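You operate a simulated robot arm through the tools that you are given. There is no shell and no other tool.

Carry out the task below with a simulated robot arm. There is one attempt and no reset: what you move stays moved.

JOB
Check the pressure at the test port with the pump running, then put the test gauge back.
Fine: gauge in first, pump on, watch the pointer rise, pump off before the gauge comes out.

It is judged by the outcome, as a careful person would: the job done as asked, and still so three seconds after it is handed in. It fails if anything else is knocked over, pushed out of place, dropped, spilled or broken.

ROBOT AND FRAMES
A 6-joint arm with a two-finger parallel gripper, fixed in place. Base frame: the origin is at the foot of the arm, x ahead of it, y to its left, z up; the work surface is at about z = 780. Units: mm, degrees, N and s.
With the tool pointing down near the work surface it reaches from about 100 to 820 mm from the base axis. Its first joint turns from -115.0 to 115.0 degrees. Payload 4.2 kg.
Tool frame: the origin (TCP) lies between the finger pads and is the grasp point; the fingertips stand 23 mm ahead of it; z points along the fingers, y is the line along which they close. The gripper opens to 94 mm. The fingers are 38 mm wide and 10 mm thick; the gripper's body (54 by 96 mm) begins 39 mm behind the TCP.
Orientation is that of the tool frame in the base frame, as a unit quaternion [w, x, y, z]. With the fingers straight down and closing along the base's y, the tool's x points along the base's -x, its y along +y and its z along -z.

CONTROLS
- The arm moves only by the tool step_arm. Its argument "deltas" is a list that holds one entry, the list of rows, each a list of 7 numbers: the shift along the base's x, y, z in mm, then the turn, a rotation vector about the base's x, y, z in degrees, then the opening, from 0 (shut) to 1 (fully open). In form: [[[dx, dy, dz, ax, ay, az, hand], ...]]. A call has 1 to 20 rows; each row shifts and turns the commanded pose from where the row before left it. A row lasts 0.2 s, in which the tool goes at most 50 mm and 8.6 degrees; a call with a longer step from one row to the next is refused whole, and so is a gripper value outside its range. A pose out of reach is approached as far as the arm can. The call stops where the force on the tool passes 40 N (or 10 N more than at its start, if that is more) or the arm is blocked; 0.2 s more then pass. Each finger travels about 108 mm/s and halts on what it meets, pressing with about 36 N; the grip force reading is that of the motor and also rises with nothing between the fingers. The clock runs only during rows and for 0.2 s after the last one: add rows that do not move to give the fingers time. The reply holds the time, the measured pose of the TCP, the force on the tool along the base axes, the opening and the grip force, in the units named above and with some noise, with the torque about the TCP (base axes, N m) and any sound that the robot's microphone picked up.
- Cameras (640 x 400 px; columns grow to the right, rows downward): "scene" is fixed at [227.4, 657, 1459]; the picture's right is [-0.86, -0.52, 0.00], its down [-0.16, 0.26, -0.95] and it looks along [0.49, -0.82, -0.30] (base axes); focal length 367 px, centre (320, 200). "wrist" rides on the gripper at [86, 16, -75] in the tool frame; the picture's right is [-0.18, 0.98, 0.00], its down [-0.58, -0.11, -0.81] and it looks along [-0.79, -0.15, 0.59] (tool axes); focal length 243 px, centre (320, 200).
- get_image(camera): a new picture of that camera. It takes no simulated time.
- raise_lower(by): slides the trunk up (or, below 0, down) by that many mm; the arm rides with it, the base frame stays. It gives what a move gives, with no picture.
- measure_at(camera, pixels): for up to 12 pixels [column, row] of the newest picture of that camera ("zoom" is the newest enlarged one), the place [x, y, z] in the base frame of the surface seen there, good to about 3 mm, but the place of the scene camera against the robot may be out by one fixed shift of up to 18 mm in any direction. It takes no simulated time.
- close_up(camera, box): a new picture of the part [left, top, right, bottom] of that camera's present view, enlarged. It takes no simulated time.
- job_done(): hands the job in; it is judged then, once.

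Leave the gripper open and the arm clear of the work at the hand-in unless told otherwise.

The tools are called after "Call:" by a JSON object that holds its "fn" and its "kwargs". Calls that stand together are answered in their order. step_arm: Moves the arm, as the interface text tells. Its arguments: {"type":"object","properties":{"deltas":{"type":"array"}},"required":["deltas"]} The other tools are called the same way: raise_lower (by) slides the trunk up or down; get_image (camera) takes a picture; measure_at (camera, pixels) gives the place of the surface under pixels of a picture; close_up (camera, box) takes an enlarged picture of a part of a camera's view; job_done () hands the job in.

At the start:

```text
time_s: 0.0
tcp_pos: [503.4, 8.7, 1285.4]
ee_rot: [0.0, 0.0, 1.0, 0.0]
ft_force: [0.6, -0.2, -0.1]
moment: [0.01, -0.03, 0.0]
gripper_width: 94.1
gripper_force: 0.0
trunk travel left (down, up): [-900.0, 90.0]
```

scene: 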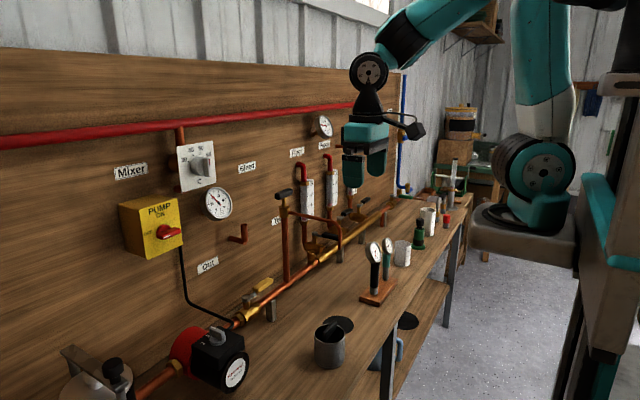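
wrist: 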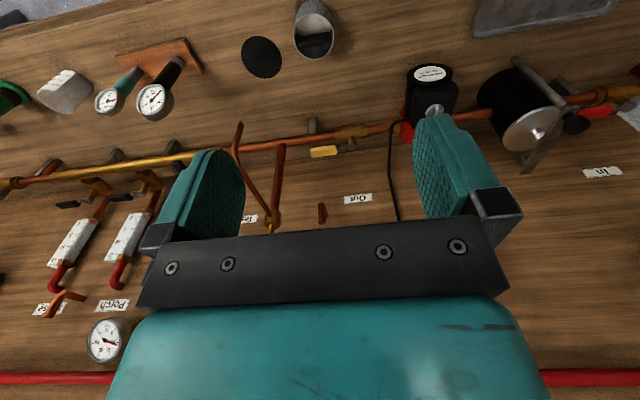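

I see a bench with a board, a yellow pump switch box at scene (150,225), and two test gauges in a wooden stand at (378,275). I'll look at these parts in close-up first.

Call:
{"fn": "close_up", "kwargs": {"camera": "scene", "box": [100, 120, 260, 280]}}

Call:
{"fn": "close_up", "kwargs": {"camera": "scene", "box": [260, 130, 420, 290]}}

Call:
{"fn": "close_up", "kwargs": {"camera": "scene", "box": [340, 200, 460, 310]}}

Call:
{"fn": "close_up", "kwargs": {"camera": "wrist", "box": [0, 0, 320, 220]}}

```text
2.50 times, centred on (180, 200) of scene
```

zoom: 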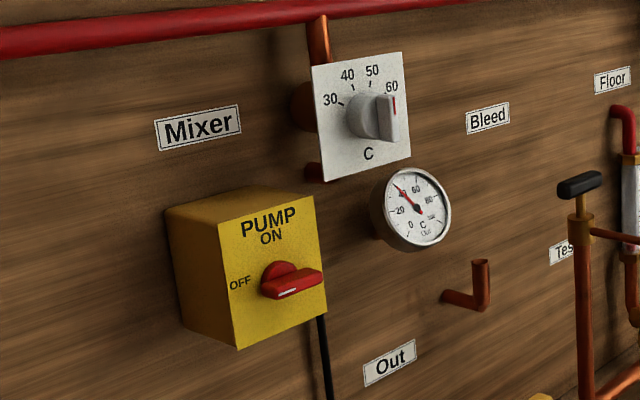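

```text
2.50 times, centred on (340, 210) of scene
```

zoom: 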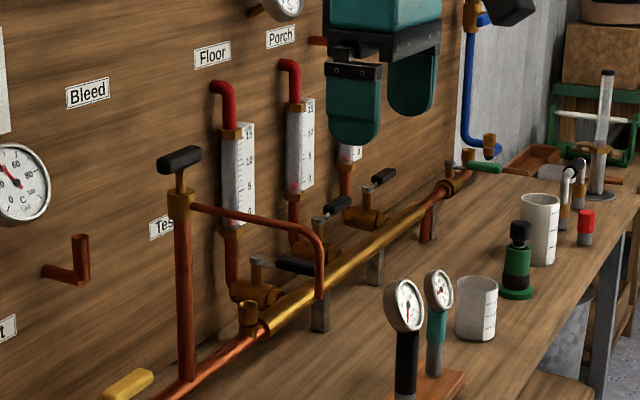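

```text
3.64 times, centred on (400, 255) of scene
```

zoom: 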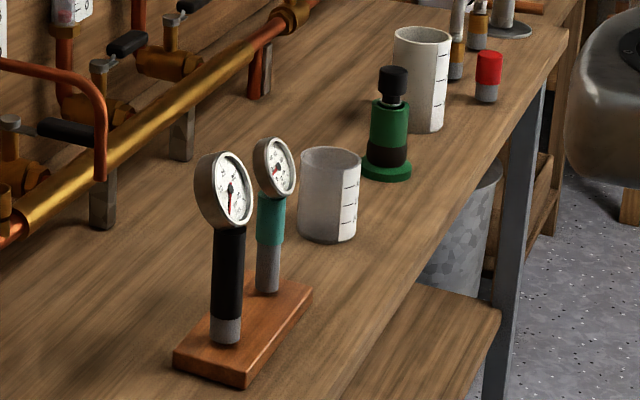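

```text
1.82 times, centred on (160, 110) of wrist
```

zoom: 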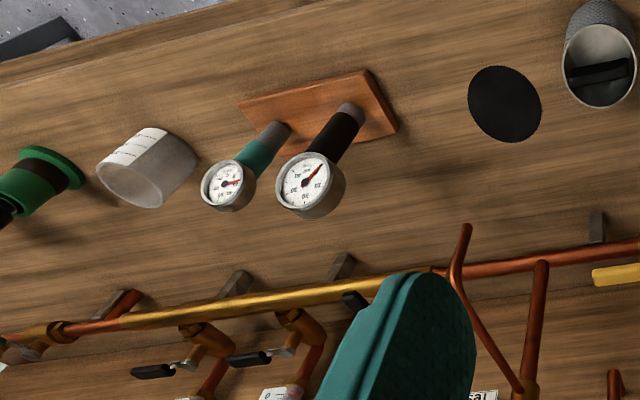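

I want to read the labels and both gauge dials, and find the test port, so I'll zoom in further.

Call:
{"fn": "close_up", "kwargs": {"camera": "scene", "box": [365, 235, 400, 257]}}

Call:
{"fn": "close_up", "kwargs": {"camera": "wrist", "box": [85, 60, 181, 120]}}

Call:
{"fn": "close_up", "kwargs": {"camera": "scene", "box": [260, 180, 350, 270]}}

Call:
{"fn": "close_up", "kwargs": {"camera": "scene", "box": [220, 260, 300, 330]}}

Call:
{"fn": "close_up", "kwargs": {"camera": "wrist", "box": [220, 100, 420, 230]}}

Call:
{"fn": "close_up", "kwargs": {"camera": "scene", "box": [50, 310, 270, 400]}}

```text
16.00 times, centred on (382, 246) of scene
```

zoom: 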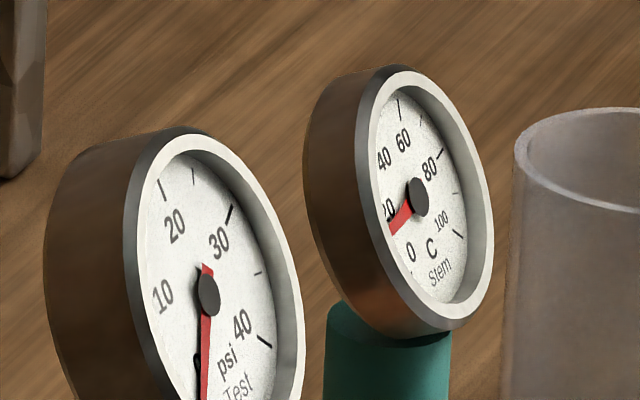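

```text
6.67 times, centred on (133, 90) of wrist
```

zoom: 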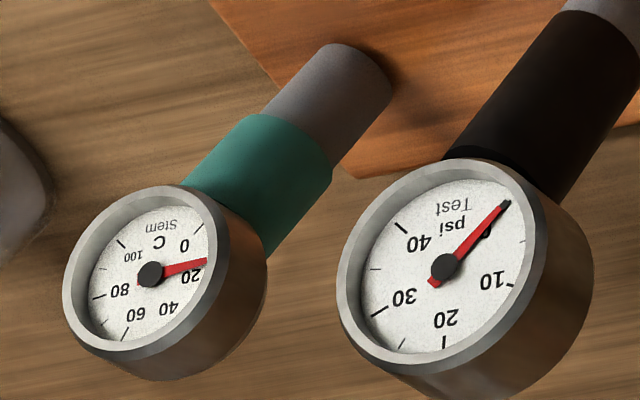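

```text
4.44 times, centred on (305, 225) of scene
```

zoom: 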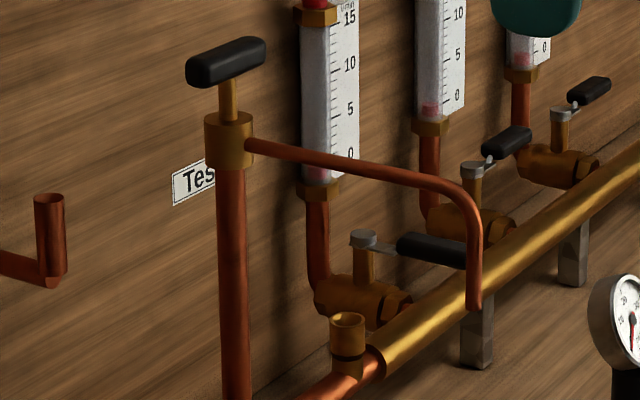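

```text
5.71 times, centred on (260, 295) of scene
```

zoom: 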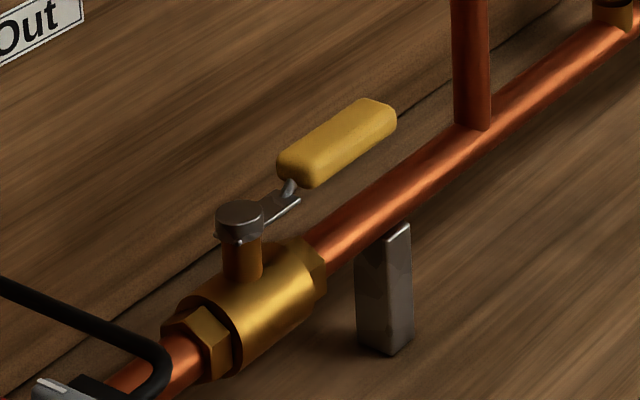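

```text
3.08 times, centred on (320, 165) of wrist
```

zoom: 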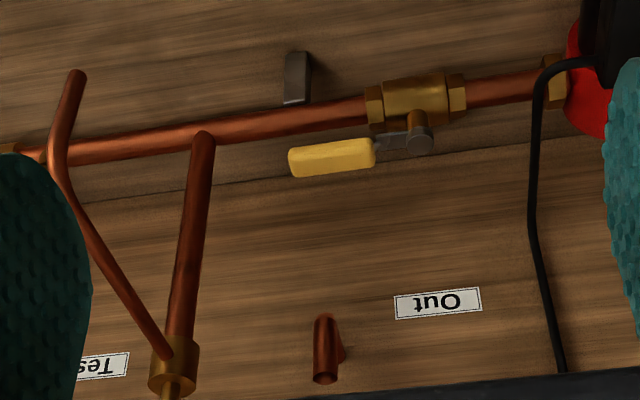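

```text
2.91 times, centred on (160, 355) of scene
```

zoom: 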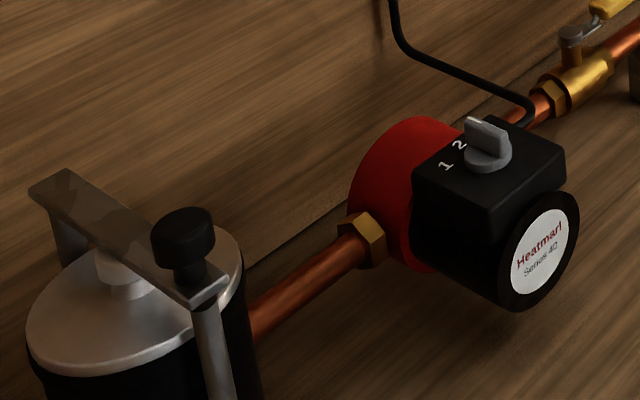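

The black-gripped gauge is the pressure gauge (psi, "Test"). The teal one is a thermometer ("C", "Stem"). A brass socket sits on the pipe at about scene (311,257), near the "Test" label. I'll zoom in on the switch and take fresh pictures to measure from.

Call:
{"fn": "close_up", "kwargs": {"camera": "scene", "box": [140, 200, 190, 250]}}

Call:
{"fn": "get_image", "kwargs": {"camera": "scene"}}

Call:
{"fn": "get_image", "kwargs": {"camera": "wrist"}}

Call:
{"fn": "measure_at", "kwargs": {"camera": "scene", "pixels": [[165, 232], [150, 250], [130, 215], [180, 205], [311, 250], [311, 262], [376, 252], [375, 275], [388, 245], [373, 290], [283, 193], [283, 240]]}}

Call:
{"fn": "measure_at", "kwargs": {"camera": "wrist", "pixels": [[152, 100], [175, 68], [110, 100], [133, 75], [239, 126], [275, 215], [323, 212], [322, 152], [358, 198], [200, 60], [195, 152], [186, 75]]}}

```text
8.00 times, centred on (165, 225) of scene
```

zoom: 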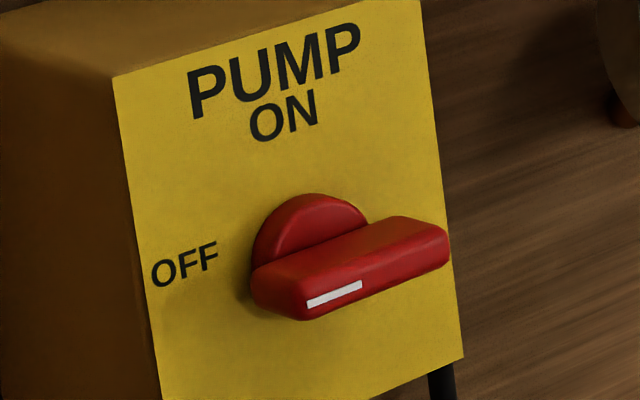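

```text
taken
```

scene: 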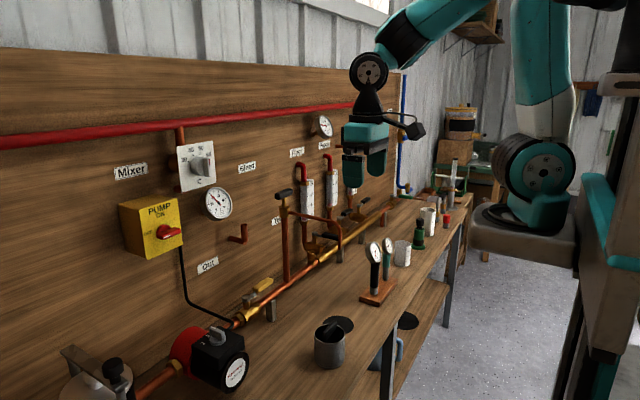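

```text
taken
```

wrist: 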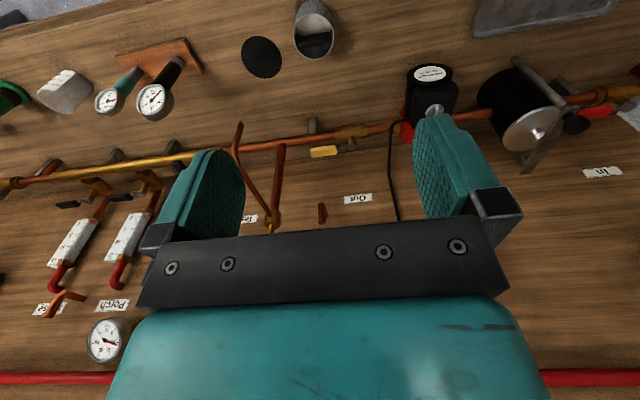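

```text
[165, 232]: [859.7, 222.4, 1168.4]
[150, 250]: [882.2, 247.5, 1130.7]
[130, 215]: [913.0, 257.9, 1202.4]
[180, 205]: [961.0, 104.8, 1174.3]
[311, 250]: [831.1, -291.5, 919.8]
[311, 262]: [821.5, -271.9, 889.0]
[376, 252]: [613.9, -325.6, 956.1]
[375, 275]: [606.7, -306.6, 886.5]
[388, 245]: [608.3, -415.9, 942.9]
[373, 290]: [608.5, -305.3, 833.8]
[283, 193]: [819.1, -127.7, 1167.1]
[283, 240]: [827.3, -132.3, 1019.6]
```

```text
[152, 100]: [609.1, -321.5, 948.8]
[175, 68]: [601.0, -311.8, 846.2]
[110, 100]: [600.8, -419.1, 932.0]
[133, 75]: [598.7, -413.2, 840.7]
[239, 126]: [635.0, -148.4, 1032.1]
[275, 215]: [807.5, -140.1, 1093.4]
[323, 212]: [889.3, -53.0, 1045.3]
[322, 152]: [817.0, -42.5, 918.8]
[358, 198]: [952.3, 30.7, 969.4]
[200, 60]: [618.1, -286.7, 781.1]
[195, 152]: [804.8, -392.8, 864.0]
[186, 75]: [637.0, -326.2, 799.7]
```

The wrist and scene measurements agree to within about 8 mm. Next I'll measure the label positions and candidate ports on an enlarged scene view.

Call:
{"fn": "close_up", "kwargs": {"camera": "scene", "box": [200, 150, 344, 240]}}

Call:
{"fn": "close_up", "kwargs": {"camera": "scene", "box": [265, 205, 345, 275]}}

```text
4.44 times, centred on (272, 195) of scene
```

zoom: 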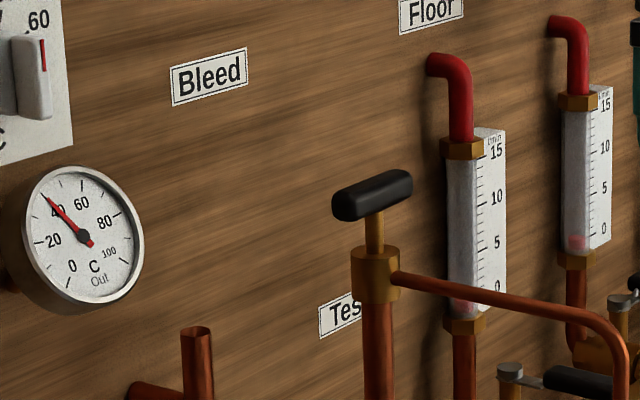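

```text
5.71 times, centred on (305, 240) of scene
```

zoom: 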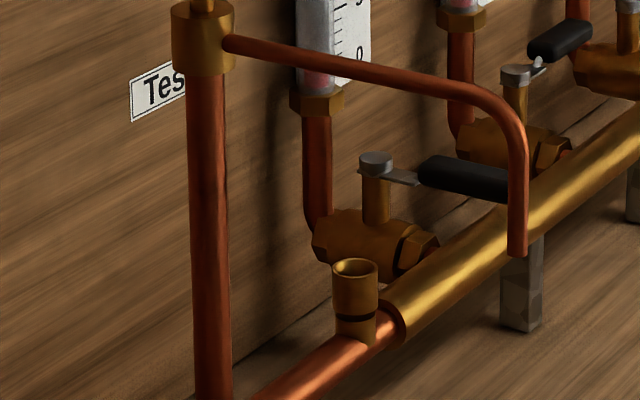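

Call:
{"fn": "measure_at", "kwargs": {"camera": "zoom", "pixels": [[355, 268], [355, 300], [355, 330], [345, 375], [336, 268], [375, 268], [515, 250], [205, 45], [205, 200], [150, 90], [465, 178], [440, 300]]}}

Call:
{"fn": "get_image", "kwargs": {"camera": "scene"}}

Call:
{"fn": "measure_at", "kwargs": {"camera": "scene", "pixels": [[247, 168], [297, 153], [276, 221], [208, 265], [130, 171], [240, 238], [245, 226], [218, 203], [196, 165], [325, 145]]}}

```text
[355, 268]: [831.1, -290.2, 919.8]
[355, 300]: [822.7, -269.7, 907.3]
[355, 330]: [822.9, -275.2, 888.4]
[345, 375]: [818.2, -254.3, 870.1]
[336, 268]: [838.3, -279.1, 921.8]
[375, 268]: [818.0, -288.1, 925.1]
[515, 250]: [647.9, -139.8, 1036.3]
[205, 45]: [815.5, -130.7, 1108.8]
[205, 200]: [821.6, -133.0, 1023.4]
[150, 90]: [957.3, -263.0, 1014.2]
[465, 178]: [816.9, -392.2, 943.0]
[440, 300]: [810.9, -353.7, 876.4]
```

```text
taken
```

scene: 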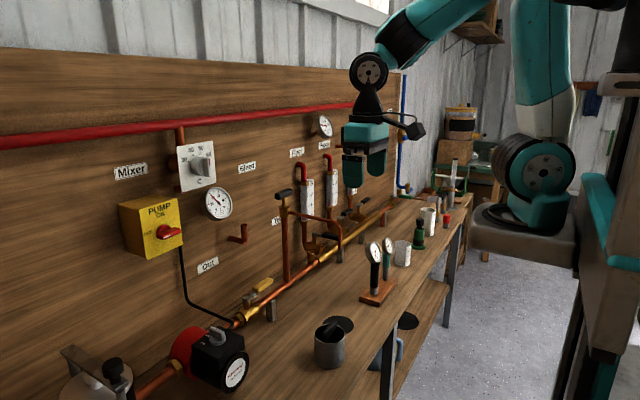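

```text
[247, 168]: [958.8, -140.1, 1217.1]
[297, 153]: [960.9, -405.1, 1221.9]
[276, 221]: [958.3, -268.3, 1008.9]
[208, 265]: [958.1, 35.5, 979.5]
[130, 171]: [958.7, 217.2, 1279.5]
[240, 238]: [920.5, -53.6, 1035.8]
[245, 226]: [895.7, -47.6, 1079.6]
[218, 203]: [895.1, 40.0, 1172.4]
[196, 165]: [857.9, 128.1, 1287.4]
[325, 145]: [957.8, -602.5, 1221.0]
```

The "Bleed" label (y≈-140) belongs to the T-handle tap. The "Test" label (y≈-268) matches the open brass socket at about (822,-285,910), so that is the test port. The switch's white mark points to OFF. I'll move the arm sideways at height and tilt the tool forward to get a better wrist view of the stand and the port.

Call:
{"fn": "step_arm", "kwargs": {"deltas": [[[0, -37, -8, 0, -5.6, 0, 1], [0, -37, -8, 0, -5.6, 0, 1], [0, -37, -8, 0, -5.6, 0, 1], [0, -37, -8, 0, -5.6, 0, 1], [0, -37, -8, 0, -5.6, 0, 1], [0, -37, -8, 0, -5.6, 0, 1], [0, -37, -8, 0, -5.6, 0, 1], [0, -37, -8, 0, -5.8, 0, 1], [0, 0, 0, 0, 0, 0, 1], [0, 0, 0, 0, 0, 0, 1]]]}}

Call:
{"fn": "get_image", "kwargs": {"camera": "wrist"}}

Call:
{"fn": "get_image", "kwargs": {"camera": "scene"}}

```text
time_s: 2.2
tcp_pos: [539.0, -295.9, 1242.0]
ee_rot: [0.383, -0.001, 0.924, 0.0]
ft_force: [0.4, -0.3, 0.7]
moment: [0.05, 0.0, -0.02]
gripper_width: 94.3
gripper_force: 0.0
out of reach, approached as far as the arm can: row 3, 4, 5, 6
trunk travel left (down, up): [-900.0, 90.0]
```

```text
taken
```

wrist: 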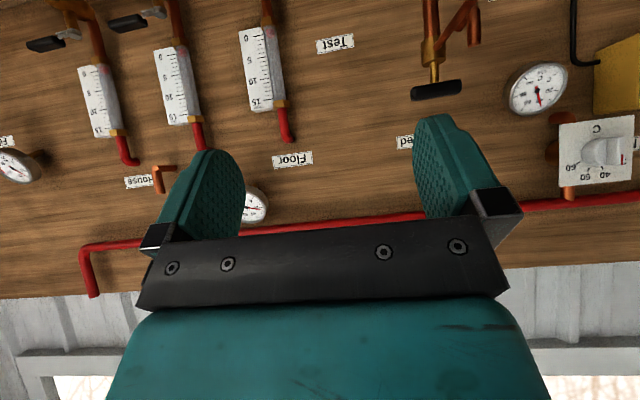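

```text
taken
```

scene: 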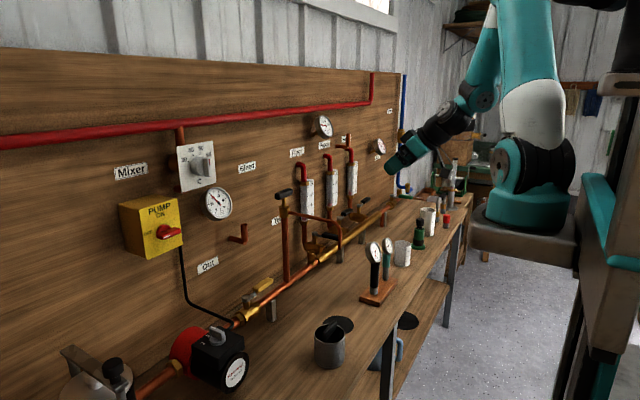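

The tilted tool makes the wrist camera look too high. I'll return the tool to straight down and lower to about (520,-300,1150), which should show both the stand and the port from the wrist camera.

Call:
{"fn": "step_arm", "kwargs": {"deltas": [[[-3, 0, -15, 0, 7.5, 0, 1], [-3, 0, -15, 0, 7.5, 0, 1], [-3, 0, -15, 0, 7.5, 0, 1], [-3, 0, -15, 0, 7.5, 0, 1], [-3, 0, -15, 0, 7.5, 0, 1], [-3, 0, -15, 0, 7.5, 0, 1], [0, 0, 0, 0, 0, 0, 1], [0, 0, 0, 0, 0, 0, 1]]]}}

Call:
{"fn": "get_image", "kwargs": {"camera": "wrist"}}

```text
time_s: 4.0
tcp_pos: [519.5, -296.3, 1152.4]
ee_rot: [0.0, 0.0, 1.0, 0.0]
ft_force: [0.0, 0.3, 1.2]
moment: [0.01, -0.01, 0.0]
gripper_width: 93.9
gripper_force: 0.1
trunk travel left (down, up): [-900.0, 90.0]
```

```text
taken
```

wrist: 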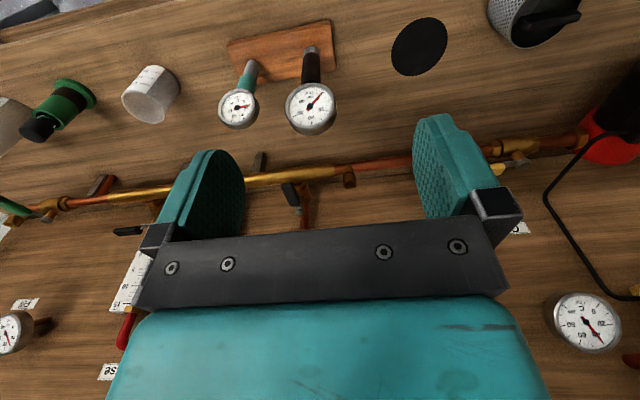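

The port is visible between the fingers at (350,181), and the gauge is at (311,105). I'll zoom in and measure both from the wrist camera.

Call:
{"fn": "close_up", "kwargs": {"camera": "wrist", "box": [250, 150, 410, 250]}}

Call:
{"fn": "measure_at", "kwargs": {"camera": "zoom", "pixels": [[400, 120], [400, 135], [386, 125], [414, 125], [400, 112], [340, 125], [455, 110], [180, 160], [200, 180], [220, 230], [150, 150], [215, 290]]}}

```text
4.00 times, centred on (330, 200) of wrist
```

zoom: 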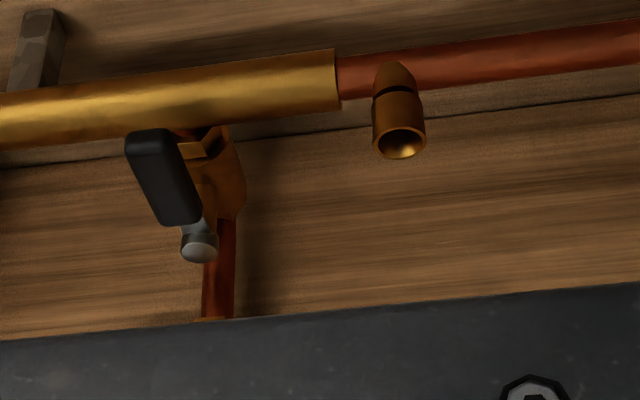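

```text
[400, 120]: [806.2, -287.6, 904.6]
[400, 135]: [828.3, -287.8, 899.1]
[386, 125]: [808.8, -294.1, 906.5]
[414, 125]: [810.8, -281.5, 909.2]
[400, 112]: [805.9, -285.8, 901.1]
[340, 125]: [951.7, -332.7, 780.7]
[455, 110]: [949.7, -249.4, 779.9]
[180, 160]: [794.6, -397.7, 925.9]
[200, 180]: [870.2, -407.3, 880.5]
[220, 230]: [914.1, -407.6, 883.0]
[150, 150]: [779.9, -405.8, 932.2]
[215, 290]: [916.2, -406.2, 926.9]
```

I'll measure the socket rim precisely: the ellipse spans about (374–426, 128–158) in the zoom.

Call:
{"fn": "measure_at", "kwargs": {"camera": "zoom", "pixels": [[400, 127], [390, 128], [410, 128], [375, 142], [376, 138], [425, 140], [424, 136], [400, 157], [390, 156], [412, 155], [400, 145], [400, 150]]}}

Call:
{"fn": "close_up", "kwargs": {"camera": "wrist", "box": [210, 10, 370, 110]}}

```text
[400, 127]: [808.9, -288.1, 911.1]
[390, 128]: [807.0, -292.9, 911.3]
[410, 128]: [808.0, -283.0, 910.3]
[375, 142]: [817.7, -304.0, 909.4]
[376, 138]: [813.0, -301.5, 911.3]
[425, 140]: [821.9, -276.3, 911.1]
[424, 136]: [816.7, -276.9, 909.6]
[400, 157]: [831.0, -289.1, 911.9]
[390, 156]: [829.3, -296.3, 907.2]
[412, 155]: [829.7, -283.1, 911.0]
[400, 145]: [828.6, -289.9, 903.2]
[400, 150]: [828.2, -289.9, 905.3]
```

```text
4.00 times, centred on (290, 60) of wrist
```

zoom: 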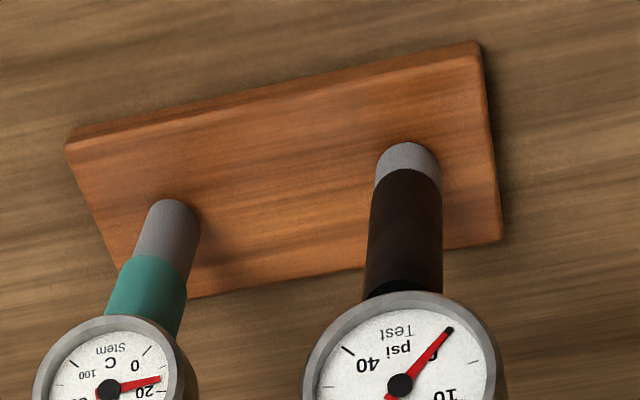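

The socket rim centre is about (820,-289.5,910.5), with an outer diameter of about 26 mm. Next I'll measure the gauge stem, the head and the stand.

Call:
{"fn": "measure_at", "kwargs": {"camera": "zoom", "pixels": [[407, 145], [378, 160], [437, 160], [376, 185], [440, 185], [405, 185], [368, 260], [440, 260], [404, 260], [404, 285], [480, 45], [500, 235]]}}

Call:
{"fn": "close_up", "kwargs": {"camera": "wrist", "box": [270, 40, 366, 140]}}

Call:
{"fn": "measure_at", "kwargs": {"camera": "zoom", "pixels": [[283, 80], [360, 80], [320, 40], [320, 75], [320, 115], [320, 150], [320, 200], [320, 260], [320, 330], [200, 220], [420, 220], [380, 220]]}}

```text
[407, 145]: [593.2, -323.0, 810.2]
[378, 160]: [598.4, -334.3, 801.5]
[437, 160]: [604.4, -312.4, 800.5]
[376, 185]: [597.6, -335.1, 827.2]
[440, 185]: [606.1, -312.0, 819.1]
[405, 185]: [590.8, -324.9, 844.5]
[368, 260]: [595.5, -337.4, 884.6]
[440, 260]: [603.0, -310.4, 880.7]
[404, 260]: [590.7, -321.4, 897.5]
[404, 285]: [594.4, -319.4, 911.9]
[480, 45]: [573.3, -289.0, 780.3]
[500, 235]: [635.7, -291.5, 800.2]
```

```text
4.00 times, centred on (318, 90) of wrist
```

zoom: 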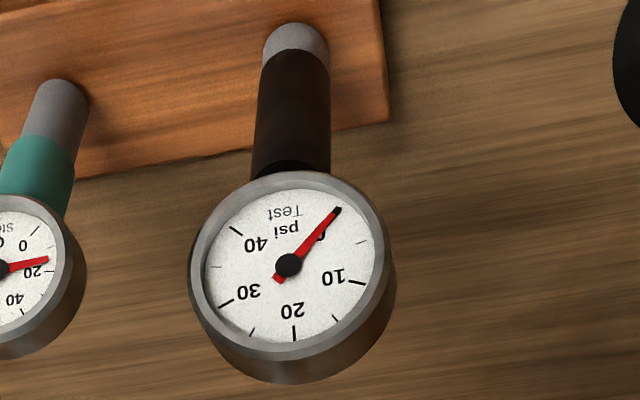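

```text
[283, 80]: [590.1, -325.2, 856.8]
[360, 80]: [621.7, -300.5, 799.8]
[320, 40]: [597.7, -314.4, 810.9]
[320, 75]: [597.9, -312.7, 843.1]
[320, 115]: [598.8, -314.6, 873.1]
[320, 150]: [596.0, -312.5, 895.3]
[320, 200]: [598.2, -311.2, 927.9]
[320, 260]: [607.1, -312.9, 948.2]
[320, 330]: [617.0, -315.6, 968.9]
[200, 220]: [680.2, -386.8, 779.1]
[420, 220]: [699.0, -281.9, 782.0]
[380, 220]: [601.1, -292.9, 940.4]
```

The gauge's black grip is centred near (603.5,-323.5), about 26 mm in diameter, from z≈822 to 912. The thermometer stands 90 mm to its right. I'll tilt the tool 60° from down, stay back at x≈450 and descend in front of the stand with the fingers partly open (about 64 mm).

Call:
{"fn": "step_arm", "kwargs": {"deltas": [[[-8.7, -3.4, -30, 0, -7.5, 0, 0.68], [-8.7, -3.4, -30, 0, -7.5, 0, 0.68], [-8.7, -3.4, -30, 0, -7.5, 0, 0.68], [-8.7, -3.4, -30, 0, -7.5, 0, 0.68], [0, 0, 0, 0, 0, 0, 0.68]]]}}

```text
time_s: 5.2
tcp_pos: [484.4, -309.0, 1028.5]
ee_rot: [0.259, 0.001, 0.966, -0.001]
ft_force: [-0.8, -0.6, -0.6]
moment: [-0.02, -0.04, 0.0]
gripper_width: 64.2
gripper_force: 0.1
trunk travel left (down, up): [-900.0, 90.0]
```

That went cleanly. I'll continue to a 60° tilt and lower to about z=900, at x≈450.

Call:
{"fn": "step_arm", "kwargs": {"deltas": [[[-8.7, -3.6, -30, 0, -7.5, 0, 0.68], [-8.7, -3.6, -30, 0, -7.5, 0, 0.68], [-8.7, -3.6, -30, 0, -7.5, 0, 0.68], [-8.7, -3.7, -30, 0, -7.5, 0, 0.68], [0, 0, 0, 0, 0, 0, 0.68], [0, 0, 0, 0, 0, 0, 0.68]]]}}

Call:
{"fn": "get_image", "kwargs": {"camera": "wrist"}}

Call:
{"fn": "get_image", "kwargs": {"camera": "scene"}}

```text
time_s: 6.6
tcp_pos: [450.4, -324.1, 911.1]
ee_rot: [0.5, 0.0, 0.866, 0.0]
ft_force: [-0.2, -0.4, -0.1]
moment: [-0.01, 0.01, 0.01]
gripper_width: 64.0
gripper_force: 0.0
trunk travel left (down, up): [-900.0, 90.0]
```

```text
taken
```

wrist: 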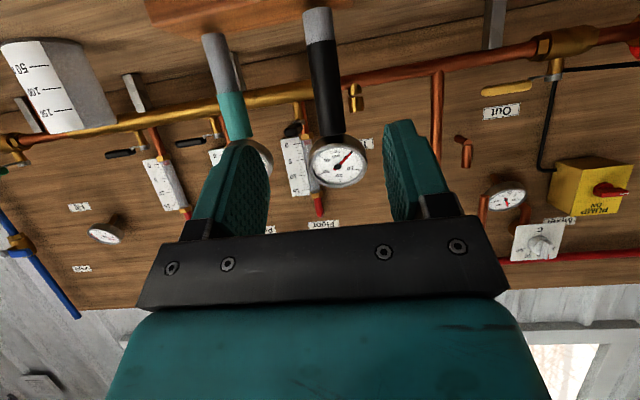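

```text
taken
```

scene: 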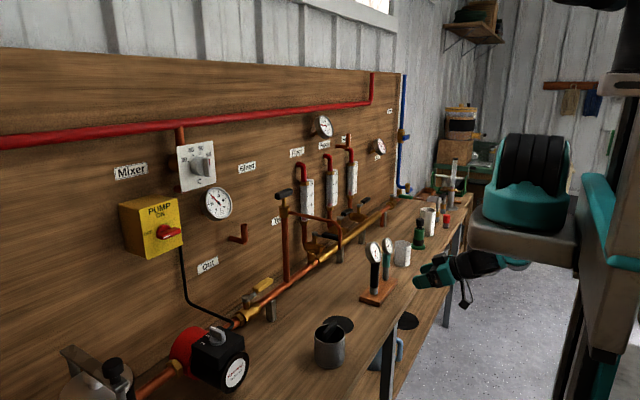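

The gauge is now in front of the tool, with its stem visible at wrist (325,90). I'll re-measure it from this closer view.

Call:
{"fn": "measure_at", "kwargs": {"camera": "wrist", "pixels": [[326, 90], [311, 90], [341, 90], [312, 60], [340, 60], [318, 25], [305, 25], [331, 25], [318, 38], [322, 115], [318, 12], [216, 60]]}}

Call:
{"fn": "close_up", "kwargs": {"camera": "wrist", "box": [270, 0, 380, 70]}}

```text
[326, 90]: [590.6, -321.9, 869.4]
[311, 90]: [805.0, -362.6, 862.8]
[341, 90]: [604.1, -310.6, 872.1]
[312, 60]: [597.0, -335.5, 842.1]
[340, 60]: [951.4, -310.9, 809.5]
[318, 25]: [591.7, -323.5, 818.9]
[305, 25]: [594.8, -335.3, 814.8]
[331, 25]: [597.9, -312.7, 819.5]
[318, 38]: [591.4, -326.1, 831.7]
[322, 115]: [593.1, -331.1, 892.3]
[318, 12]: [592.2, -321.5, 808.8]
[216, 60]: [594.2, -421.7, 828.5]
```

```text
5.71 times, centred on (325, 35) of wrist
```

zoom: 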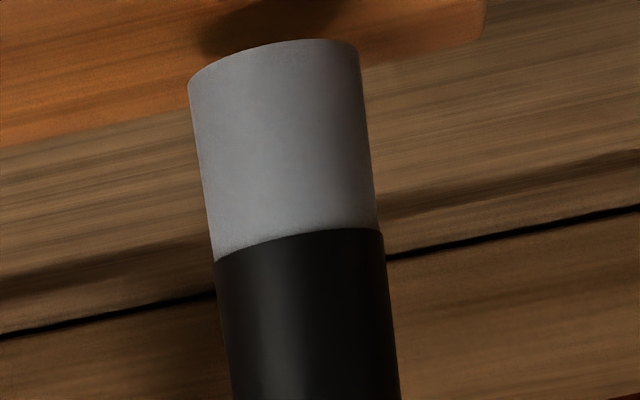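

The grip axis is confirmed at about (603,-323.5), and the black section runs z≈832–915. I'll advance horizontally to put the TCP on the grip at z≈872, fingers still open.

Call:
{"fn": "step_arm", "kwargs": {"deltas": [[[30, 0.2, -13, 0, 0, 0, 0.68], [30, 0.2, -13, 0, 0, 0, 0.68], [30, 0.2, -13, 0, 0, 0, 0.68], [30, 0, 0, 0, 0, 0, 0.68], [20, 0, 0, 0, 0, 0, 0.68], [12.5, 0, 0, 0, 0, 0, 0.68], [0, 0, 0, 0, 0, 0, 0.68], [0, 0, 0, 0, 0, 0, 0.68]]]}}

Call:
{"fn": "get_image", "kwargs": {"camera": "wrist"}}

Call:
{"fn": "close_up", "kwargs": {"camera": "scene", "box": [340, 220, 440, 310]}}

```text
time_s: 8.4
tcp_pos: [602.7, -322.8, 872.3]
ee_rot: [0.5, 0.0, 0.866, -0.001]
ft_force: [-0.2, -0.2, 0.5]
moment: [0.0, -0.02, 0.02]
gripper_width: 63.9
gripper_force: 0.0
trunk travel left (down, up): [-900.0, 90.0]
```

```text
taken
```

wrist: 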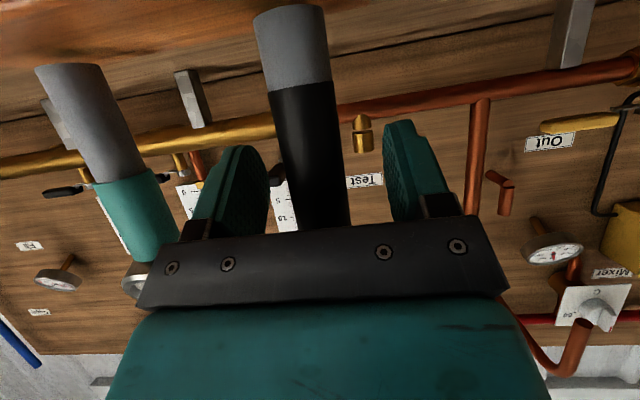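

```text
4.44 times, centred on (390, 265) of scene
```

zoom: 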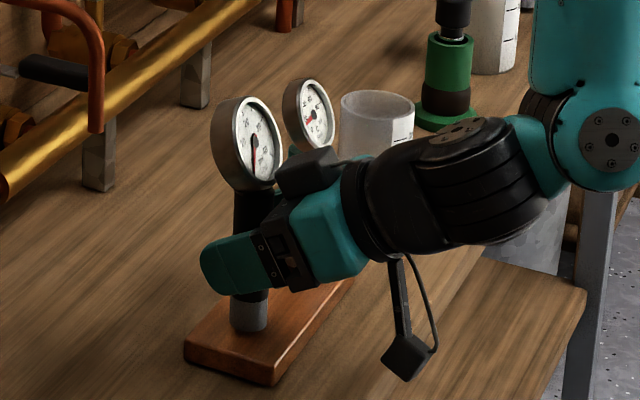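

The fingers straddle the black grip and I feel no contact force. Now I'll close the gripper.

Call:
{"fn": "step_arm", "kwargs": {"deltas": [[[0, 0, 0, 0, 0, 0, 0.45], [0, 0, 0, 0, 0, 0, 0.2], [0, 0, 0, 0, 0, 0, 0.1], [0, 0, 0, 0, 0, 0, 0.1], [0, 0, 0, 0, 0, 0, 0.1]]]}}

Call:
{"fn": "close_up", "kwargs": {"camera": "scene", "box": [340, 220, 440, 310]}}

```text
time_s: 9.6
tcp_pos: [602.0, -322.7, 872.3]
ee_rot: [0.5, -0.001, 0.866, 0.0]
ft_force: [0.1, -0.2, 0.1]
moment: [-0.02, -0.06, -0.04]
gripper_width: 27.4
gripper_force: 36.1
trunk travel left (down, up): [-900.0, 90.0]
```

```text
4.44 times, centred on (390, 265) of scene
```

zoom: 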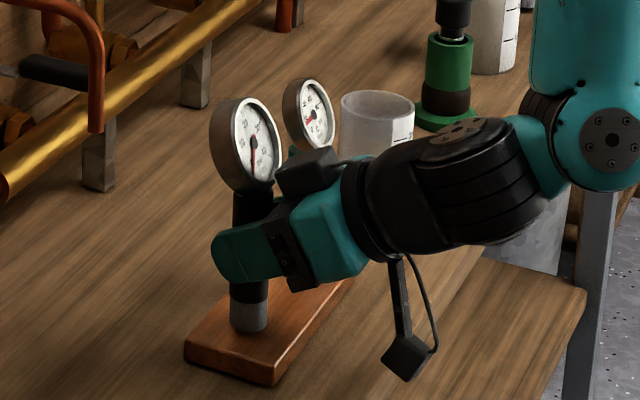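

The gauge is gripped at 27.4 mm with 36 N. I'll lift straight up, slowly at first.

Call:
{"fn": "step_arm", "kwargs": {"deltas": [[[0, 0, 5, 0, 0, 0, 0.1], [0, 0, 5, 0, 0, 0, 0.1], [0, 0, 8, 0, 0, 0, 0.1], [0, 0, 10, 0, 0, 0, 0.1], [0, 0, 12, 0, 0, 0, 0.1], [0, 0, 0, 0, 0, 0, 0.1]]]}}

Call:
{"fn": "close_up", "kwargs": {"camera": "scene", "box": [340, 220, 440, 310]}}

Call:
{"fn": "get_image", "kwargs": {"camera": "wrist"}}

```text
time_s: 11.0
tcp_pos: [604.4, -322.9, 912.5]
ee_rot: [0.5, -0.001, 0.866, 0.0]
ft_force: [0.2, -0.7, -1.4]
moment: [0.02, -0.03, 0.01]
gripper_width: 27.3
gripper_force: 36.2
trunk travel left (down, up): [-900.0, 90.0]
```

```text
4.44 times, centred on (390, 265) of scene
```

zoom: 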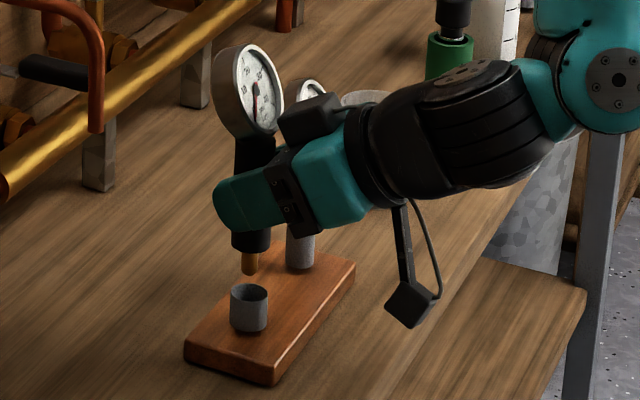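

```text
taken
```

wrist: 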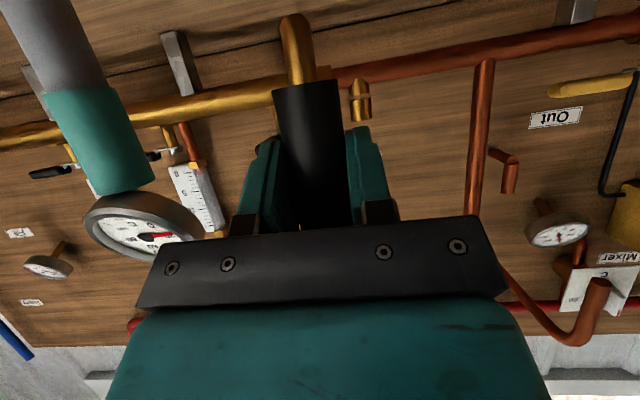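

The gray tube was the stand's cup. The gauge has a thinner brass spigot below the black grip. I'll measure the spigot and the empty cup before going further.

Call:
{"fn": "measure_at", "kwargs": {"camera": "wrist", "pixels": [[297, 50], [286, 50], [310, 50], [295, 20], [283, 25], [306, 25], [308, 100], [280, 100], [337, 100], [303, 83], [295, 75], [293, 15]]}}

Call:
{"fn": "close_up", "kwargs": {"camera": "scene", "box": [360, 255, 410, 300]}}

Call:
{"fn": "measure_at", "kwargs": {"camera": "zoom", "pixels": [[263, 148], [263, 160], [250, 145], [275, 145], [263, 125], [263, 95], [240, 95], [290, 95], [236, 195], [290, 195], [262, 185], [262, 205]]}}

```text
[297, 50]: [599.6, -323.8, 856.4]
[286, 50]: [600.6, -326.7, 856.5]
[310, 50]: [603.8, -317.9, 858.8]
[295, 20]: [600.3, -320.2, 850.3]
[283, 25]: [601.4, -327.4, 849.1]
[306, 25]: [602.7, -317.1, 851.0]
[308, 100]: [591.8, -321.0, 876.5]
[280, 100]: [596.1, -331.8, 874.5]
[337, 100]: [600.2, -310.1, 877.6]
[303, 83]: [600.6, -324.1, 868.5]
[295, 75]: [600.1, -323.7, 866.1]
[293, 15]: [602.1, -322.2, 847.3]
```

```text
8.89 times, centred on (385, 278) of scene
```

zoom: 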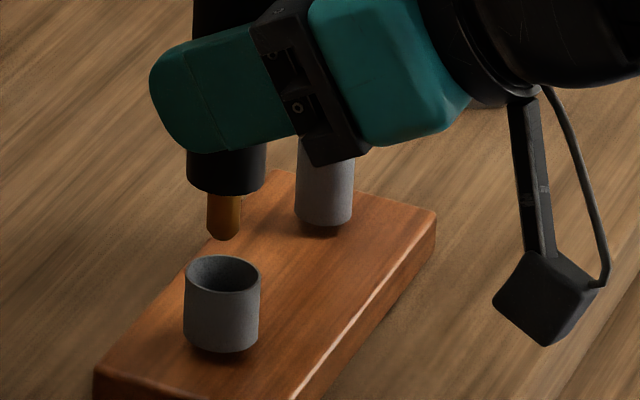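

```text
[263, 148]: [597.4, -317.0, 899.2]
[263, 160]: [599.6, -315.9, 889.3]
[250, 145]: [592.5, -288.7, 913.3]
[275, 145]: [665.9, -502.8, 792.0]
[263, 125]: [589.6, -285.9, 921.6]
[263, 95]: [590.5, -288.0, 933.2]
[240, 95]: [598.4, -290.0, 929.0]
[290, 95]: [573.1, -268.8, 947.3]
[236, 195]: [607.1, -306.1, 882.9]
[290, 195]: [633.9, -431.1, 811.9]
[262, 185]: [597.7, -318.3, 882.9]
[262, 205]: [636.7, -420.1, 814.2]
```

The spigot is about 11 mm in diameter and 25 mm long, its tip about 66 mm below the TCP and in line with it. I'll rise to z≈1012 and then travel toward the port, stopping short at x≈760.

Call:
{"fn": "step_arm", "kwargs": {"deltas": [[[0, 0, 33, 0, 0, 0, 0.1], [0, 0, 33, 0, 0, 0, 0.1], [0, 0, 34, 0, 0, 0, 0.1], [30, 5, 0, 0, 0, 0, 0.1], [35, 7, 0, 0, 0, 0, 0.1], [35, 7, 0, 0, 0, 0, 0.1], [35, 7, 0, 0, 0, 0, 0.1], [20, 7, 0, 0, 0, 0, 0.1], [0, 0, 0, 0, 0, 0, 0.1]]]}}

Call:
{"fn": "get_image", "kwargs": {"camera": "scene"}}

Call:
{"fn": "get_image", "kwargs": {"camera": "wrist"}}

```text
time_s: 13.0
tcp_pos: [758.8, -289.8, 1012.8]
ee_rot: [0.499, -0.001, 0.866, 0.0]
ft_force: [-0.1, -1.1, -0.9]
moment: [0.02, -0.01, 0.02]
gripper_width: 27.1
gripper_force: 35.6
trunk travel left (down, up): [-900.0, 90.0]
```

```text
taken
```

scene: 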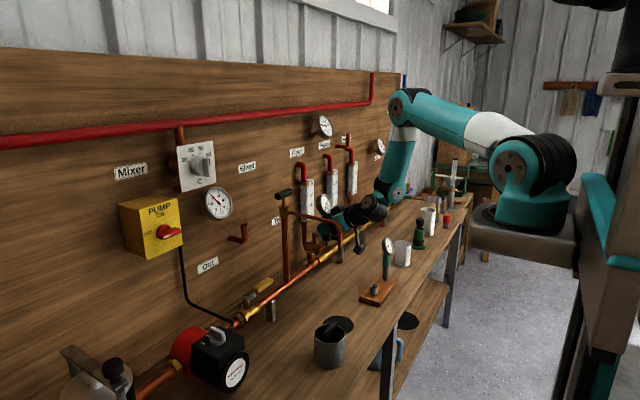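

```text
taken
```

wrist: 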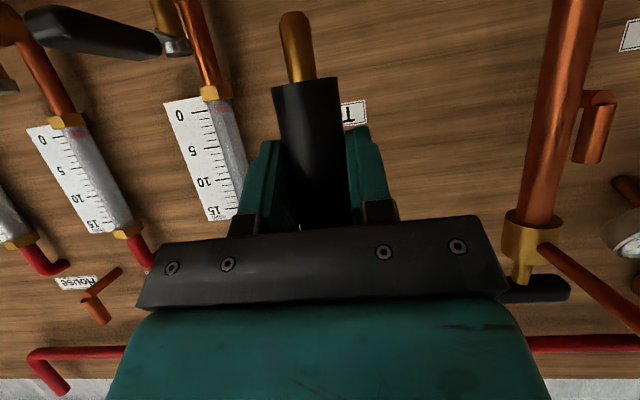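

Reach is fine here. Here's a scene close-up of the port and gauge before moving over it.

Call:
{"fn": "close_up", "kwargs": {"camera": "scene", "box": [280, 190, 380, 280]}}

Call:
{"fn": "step_arm", "kwargs": {"deltas": [[[20, 0, 0, 0, 0, 0, 0.1], [20, 0, 0, 0, 0, 0, 0.1], [20, 0, 0, 0, 0, 0, 0.1], [0, 0, -8, 0, 0, 0, 0.1], [0, 0, 0, 0, 0, 0, 0.1], [0, 0, 0, 0, 0, 0, 0.1]]]}}

Call:
{"fn": "close_up", "kwargs": {"camera": "scene", "box": [280, 200, 360, 272]}}

```text
4.44 times, centred on (330, 235) of scene
```

zoom: 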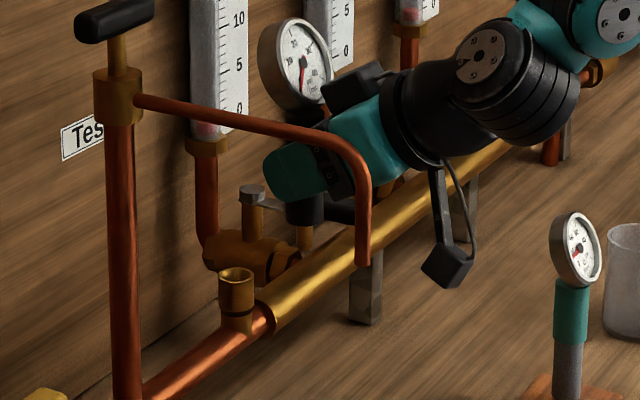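

```text
time_s: 14.4
tcp_pos: [818.5, -290.0, 1002.7]
ee_rot: [0.5, 0.0, 0.866, 0.0]
ft_force: [0.3, -0.4, -1.7]
moment: [0.02, 0.02, -0.04]
gripper_width: 27.3
gripper_force: 36.1
trunk travel left (down, up): [-900.0, 90.0]
```

```text
5.56 times, centred on (320, 236) of scene
```

zoom: 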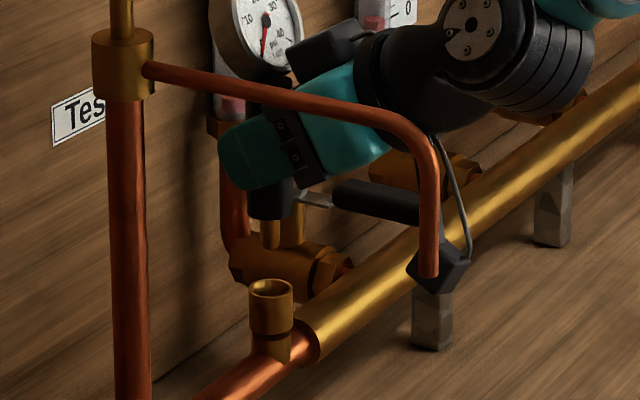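

In the scene view the spigot (270,235) is almost in line with the socket (272,288). I'll check the depth direction by measuring both in this zoom.

Call:
{"fn": "close_up", "kwargs": {"camera": "scene", "box": [296, 228, 328, 264]}}

```text
11.11 times, centred on (312, 246) of scene
```

zoom: 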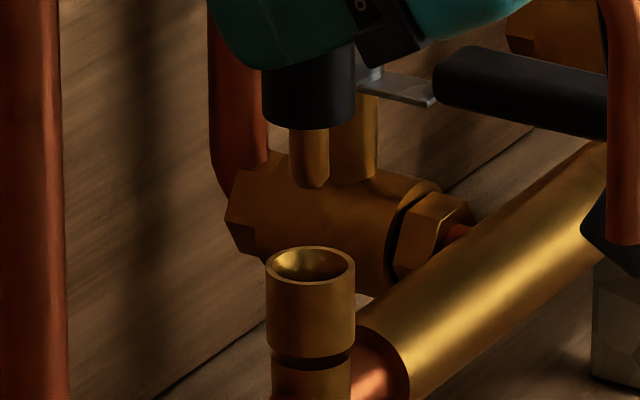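

Call:
{"fn": "measure_at", "kwargs": {"camera": "zoom", "pixels": [[310, 150], [310, 170], [300, 160], [320, 160], [310, 180], [310, 100], [275, 100], [345, 100], [310, 300], [275, 300], [347, 300], [310, 285]]}}

```text
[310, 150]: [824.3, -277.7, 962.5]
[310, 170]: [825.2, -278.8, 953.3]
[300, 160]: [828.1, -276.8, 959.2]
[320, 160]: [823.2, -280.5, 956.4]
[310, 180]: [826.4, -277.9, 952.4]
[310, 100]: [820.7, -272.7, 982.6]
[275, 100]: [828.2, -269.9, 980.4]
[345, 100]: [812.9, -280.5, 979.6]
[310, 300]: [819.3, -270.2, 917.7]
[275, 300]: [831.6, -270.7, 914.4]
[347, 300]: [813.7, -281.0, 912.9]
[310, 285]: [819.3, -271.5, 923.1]
```

The spigot axis is within about 2 mm of the socket axis. I'll shift by (-1.4, +1.2) and lower in small steps to bring the tip to the socket mouth.

Call:
{"fn": "step_arm", "kwargs": {"deltas": [[[-1.4, 1.2, 0, 0, 0, 0, 0.1], [0, 0, -8, 0, 0, 0, 0.1], [0, 0, -8, 0, 0, 0, 0.1], [0, 0, -6, 0, 0, 0, 0.1], [0, 0, 0, 0, 0, 0, 0.1], [0, 0, 0, 0, 0, 0, 0.1]]]}}

Call:
{"fn": "close_up", "kwargs": {"camera": "scene", "box": [296, 228, 328, 264]}}

```text
time_s: 15.8
tcp_pos: [817.0, -289.0, 981.1]
ee_rot: [0.5, 0.0, 0.866, 0.0]
ft_force: [-0.6, -0.6, -1.8]
moment: [-0.01, -0.04, 0.0]
gripper_width: 27.1
gripper_force: 35.7
trunk travel left (down, up): [-900.0, 90.0]
```

```text
11.11 times, centred on (312, 246) of scene
```

zoom: 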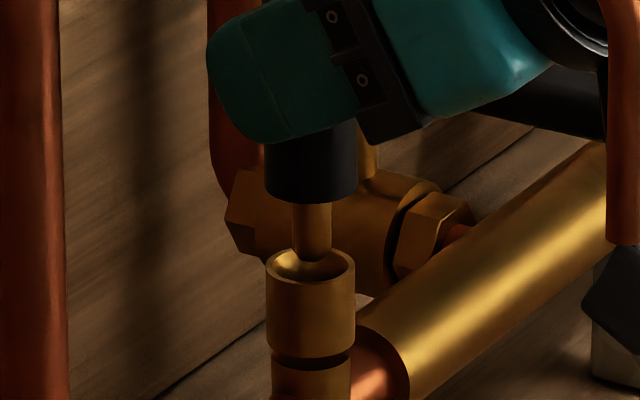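

The spigot is centred sideways (312 vs 311). I'll measure the tip against the rim to check depth before inserting.

Call:
{"fn": "measure_at", "kwargs": {"camera": "zoom", "pixels": [[312, 230], [312, 240], [312, 250], [312, 257], [300, 235], [324, 235], [312, 268], [312, 249], [311, 284], [311, 295], [268, 265], [354, 265]]}}

Call:
{"fn": "close_up", "kwargs": {"camera": "scene", "box": [303, 240, 319, 258]}}

```text
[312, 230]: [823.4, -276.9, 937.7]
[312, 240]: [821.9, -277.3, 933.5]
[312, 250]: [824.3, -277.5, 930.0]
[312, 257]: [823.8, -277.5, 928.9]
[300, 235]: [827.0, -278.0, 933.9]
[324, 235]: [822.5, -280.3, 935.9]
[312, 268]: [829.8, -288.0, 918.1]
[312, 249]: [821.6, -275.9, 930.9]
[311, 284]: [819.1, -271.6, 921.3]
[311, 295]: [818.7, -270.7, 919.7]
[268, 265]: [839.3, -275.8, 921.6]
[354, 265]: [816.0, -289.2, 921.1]
```

```text
16.00 times, centred on (311, 249) of scene
```

zoom: 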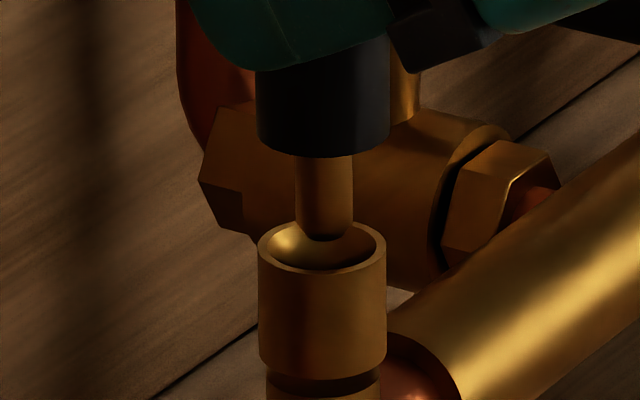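

By the measurements the spigot is within about 2–4 mm of the axis, and the mouth is a 23 mm wide funnel, which gives plenty of margin. I'll lower in 3 mm steps and watch the force.

Call:
{"fn": "step_arm", "kwargs": {"deltas": [[[0, 0, -3, 0, 0, 0, 0.1], [0, 0, -3, 0, 0, 0, 0.1], [0, 0, -3, 0, 0, 0, 0.1], [0, 0, 0, 0, 0, 0, 0.1]]]}}

Call:
{"fn": "close_up", "kwargs": {"camera": "scene", "box": [303, 240, 319, 258]}}

```text
time_s: 16.8
tcp_pos: [817.5, -289.1, 972.0]
ee_rot: [0.5, -0.001, 0.866, 0.001]
ft_force: [0.5, 0.3, -2.0]
moment: [-0.01, 0.04, 0.02]
gripper_width: 27.6
gripper_force: 35.7
trunk travel left (down, up): [-900.0, 90.0]
```

```text
16.00 times, centred on (311, 249) of scene
```

zoom: 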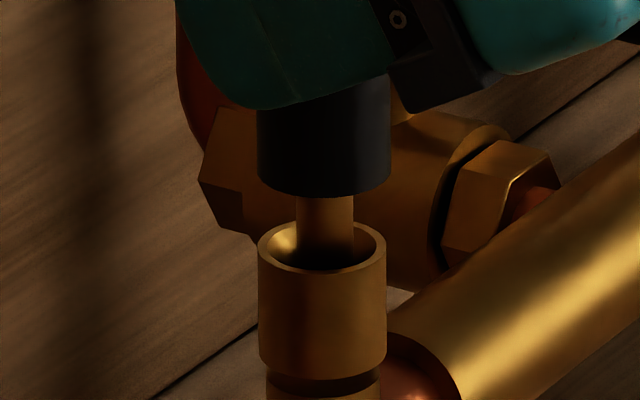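

The tip is inside the socket with no contact force. I'll continue down.

Call:
{"fn": "step_arm", "kwargs": {"deltas": [[[0, 0, -3, 0, 0, 0, 0.1], [0, 0, -3, 0, 0, 0, 0.1], [0, 0, -3, 0, 0, 0, 0.1], [0, 0, -3, 0, 0, 0, 0.1], [0, 0, 0, 0, 0, 0, 0.1]]]}}

Call:
{"fn": "close_up", "kwargs": {"camera": "scene", "box": [303, 240, 319, 258]}}

```text
time_s: 18.0
tcp_pos: [817.2, -289.6, 960.9]
ee_rot: [0.5, -0.001, 0.866, 0.001]
ft_force: [0.1, 0.1, -1.6]
moment: [-0.01, 0.0, 0.01]
gripper_width: 27.4
gripper_force: 35.7
trunk travel left (down, up): [-900.0, 90.0]
```

```text
16.00 times, centred on (311, 249) of scene
```

zoom: 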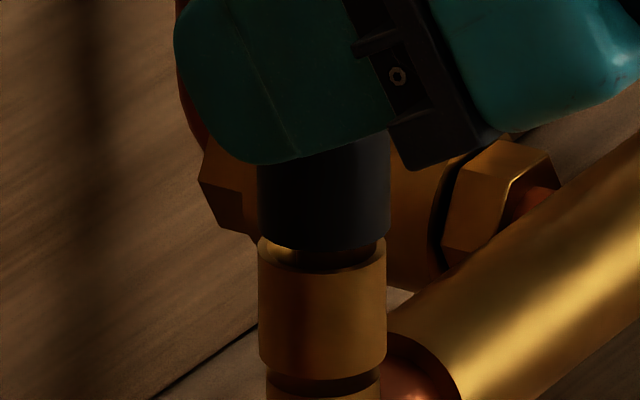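

About 5–10 mm remain and there is still no resistance. I'll go on in 2 mm steps until it seats.

Call:
{"fn": "step_arm", "kwargs": {"deltas": [[[0, 0, -2, 0, 0, 0, 0.1], [0, 0, -2, 0, 0, 0, 0.1], [0, 0, 0, 0, 0, 0, 0.1]]]}}

Call:
{"fn": "step_arm", "kwargs": {"deltas": [[[0, 0, -1.5, 0, 0, 0, 0.1], [0, 0, 0, 0, 0, 0, 0.1]]]}}

Call:
{"fn": "close_up", "kwargs": {"camera": "scene", "box": [303, 240, 319, 258]}}

```text
time_s: 18.8
tcp_pos: [816.9, -288.7, 956.1]
ee_rot: [0.499, 0.0, 0.866, 0.0]
ft_force: [2.3, -1.0, -8.2]
moment: [-0.03, -0.03, -0.03]
gripper_width: 27.2
gripper_force: 35.8
trunk travel left (down, up): [-900.0, 90.0]
```

```text
time_s: 19.4
tcp_pos: [816.8, -288.8, 955.4]
ee_rot: [0.5, 0.0, 0.866, 0.0]
ft_force: [-1.0, 0.5, -4.8]
moment: [-0.01, 0.05, -0.02]
gripper_width: 27.5
gripper_force: 36.2
trunk travel left (down, up): [-900.0, 90.0]
```

```text
16.00 times, centred on (311, 249) of scene
```

zoom: 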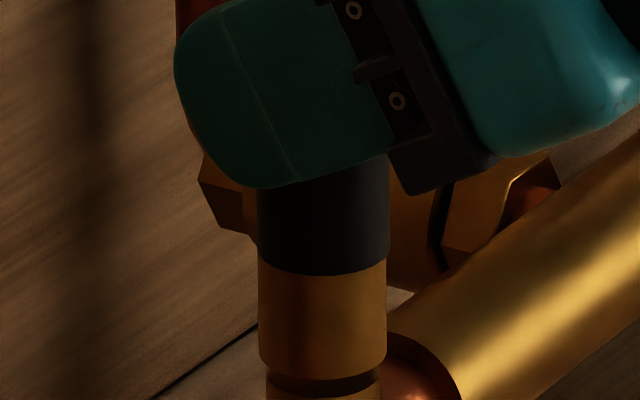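

The black grip now sits flush on the socket rim and the force changed at contact, so the gauge is seated. I'll open the fingers gently and check that it stands on its own.

Call:
{"fn": "step_arm", "kwargs": {"deltas": [[[0, 0, 0, 0, 0, 0, 0.3], [0, 0, 0, 0, 0, 0, 0.4], [0, 0, 0, 0, 0, 0, 0.55], [0, 0, 0, 0, 0, 0, 0.68], [0, 0, 0, 0, 0, 0, 0.68]]]}}

Call:
{"fn": "close_up", "kwargs": {"camera": "scene", "box": [280, 190, 360, 262]}}

Call:
{"fn": "get_image", "kwargs": {"camera": "wrist"}}

```text
time_s: 20.6
tcp_pos: [816.2, -288.9, 955.1]
ee_rot: [0.5, 0.0, 0.866, 0.0]
ft_force: [0.3, 0.6, -0.6]
moment: [-0.01, 0.0, 0.0]
gripper_width: 63.7
gripper_force: 0.0
trunk travel left (down, up): [-900.0, 90.0]
```

```text
5.56 times, centred on (320, 226) of scene
```

zoom: 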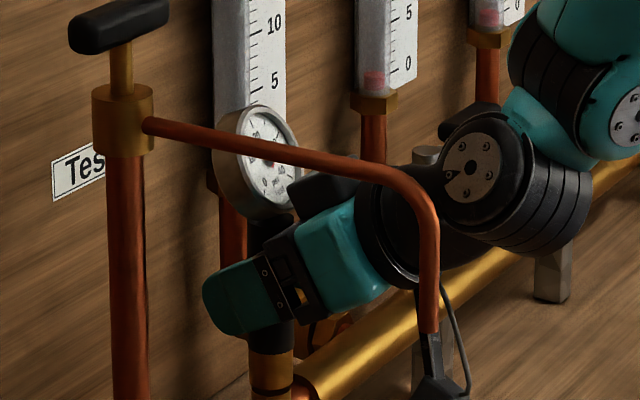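

```text
taken
```

wrist: 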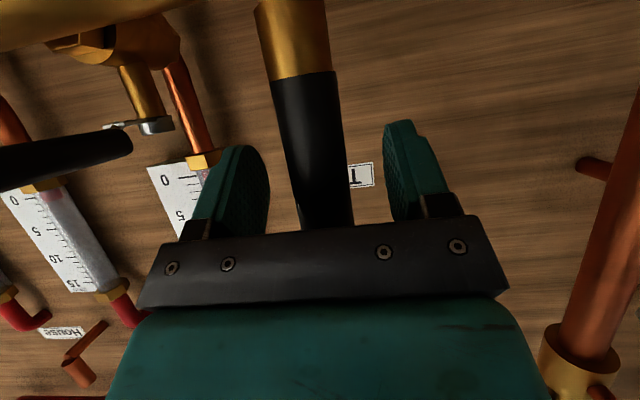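

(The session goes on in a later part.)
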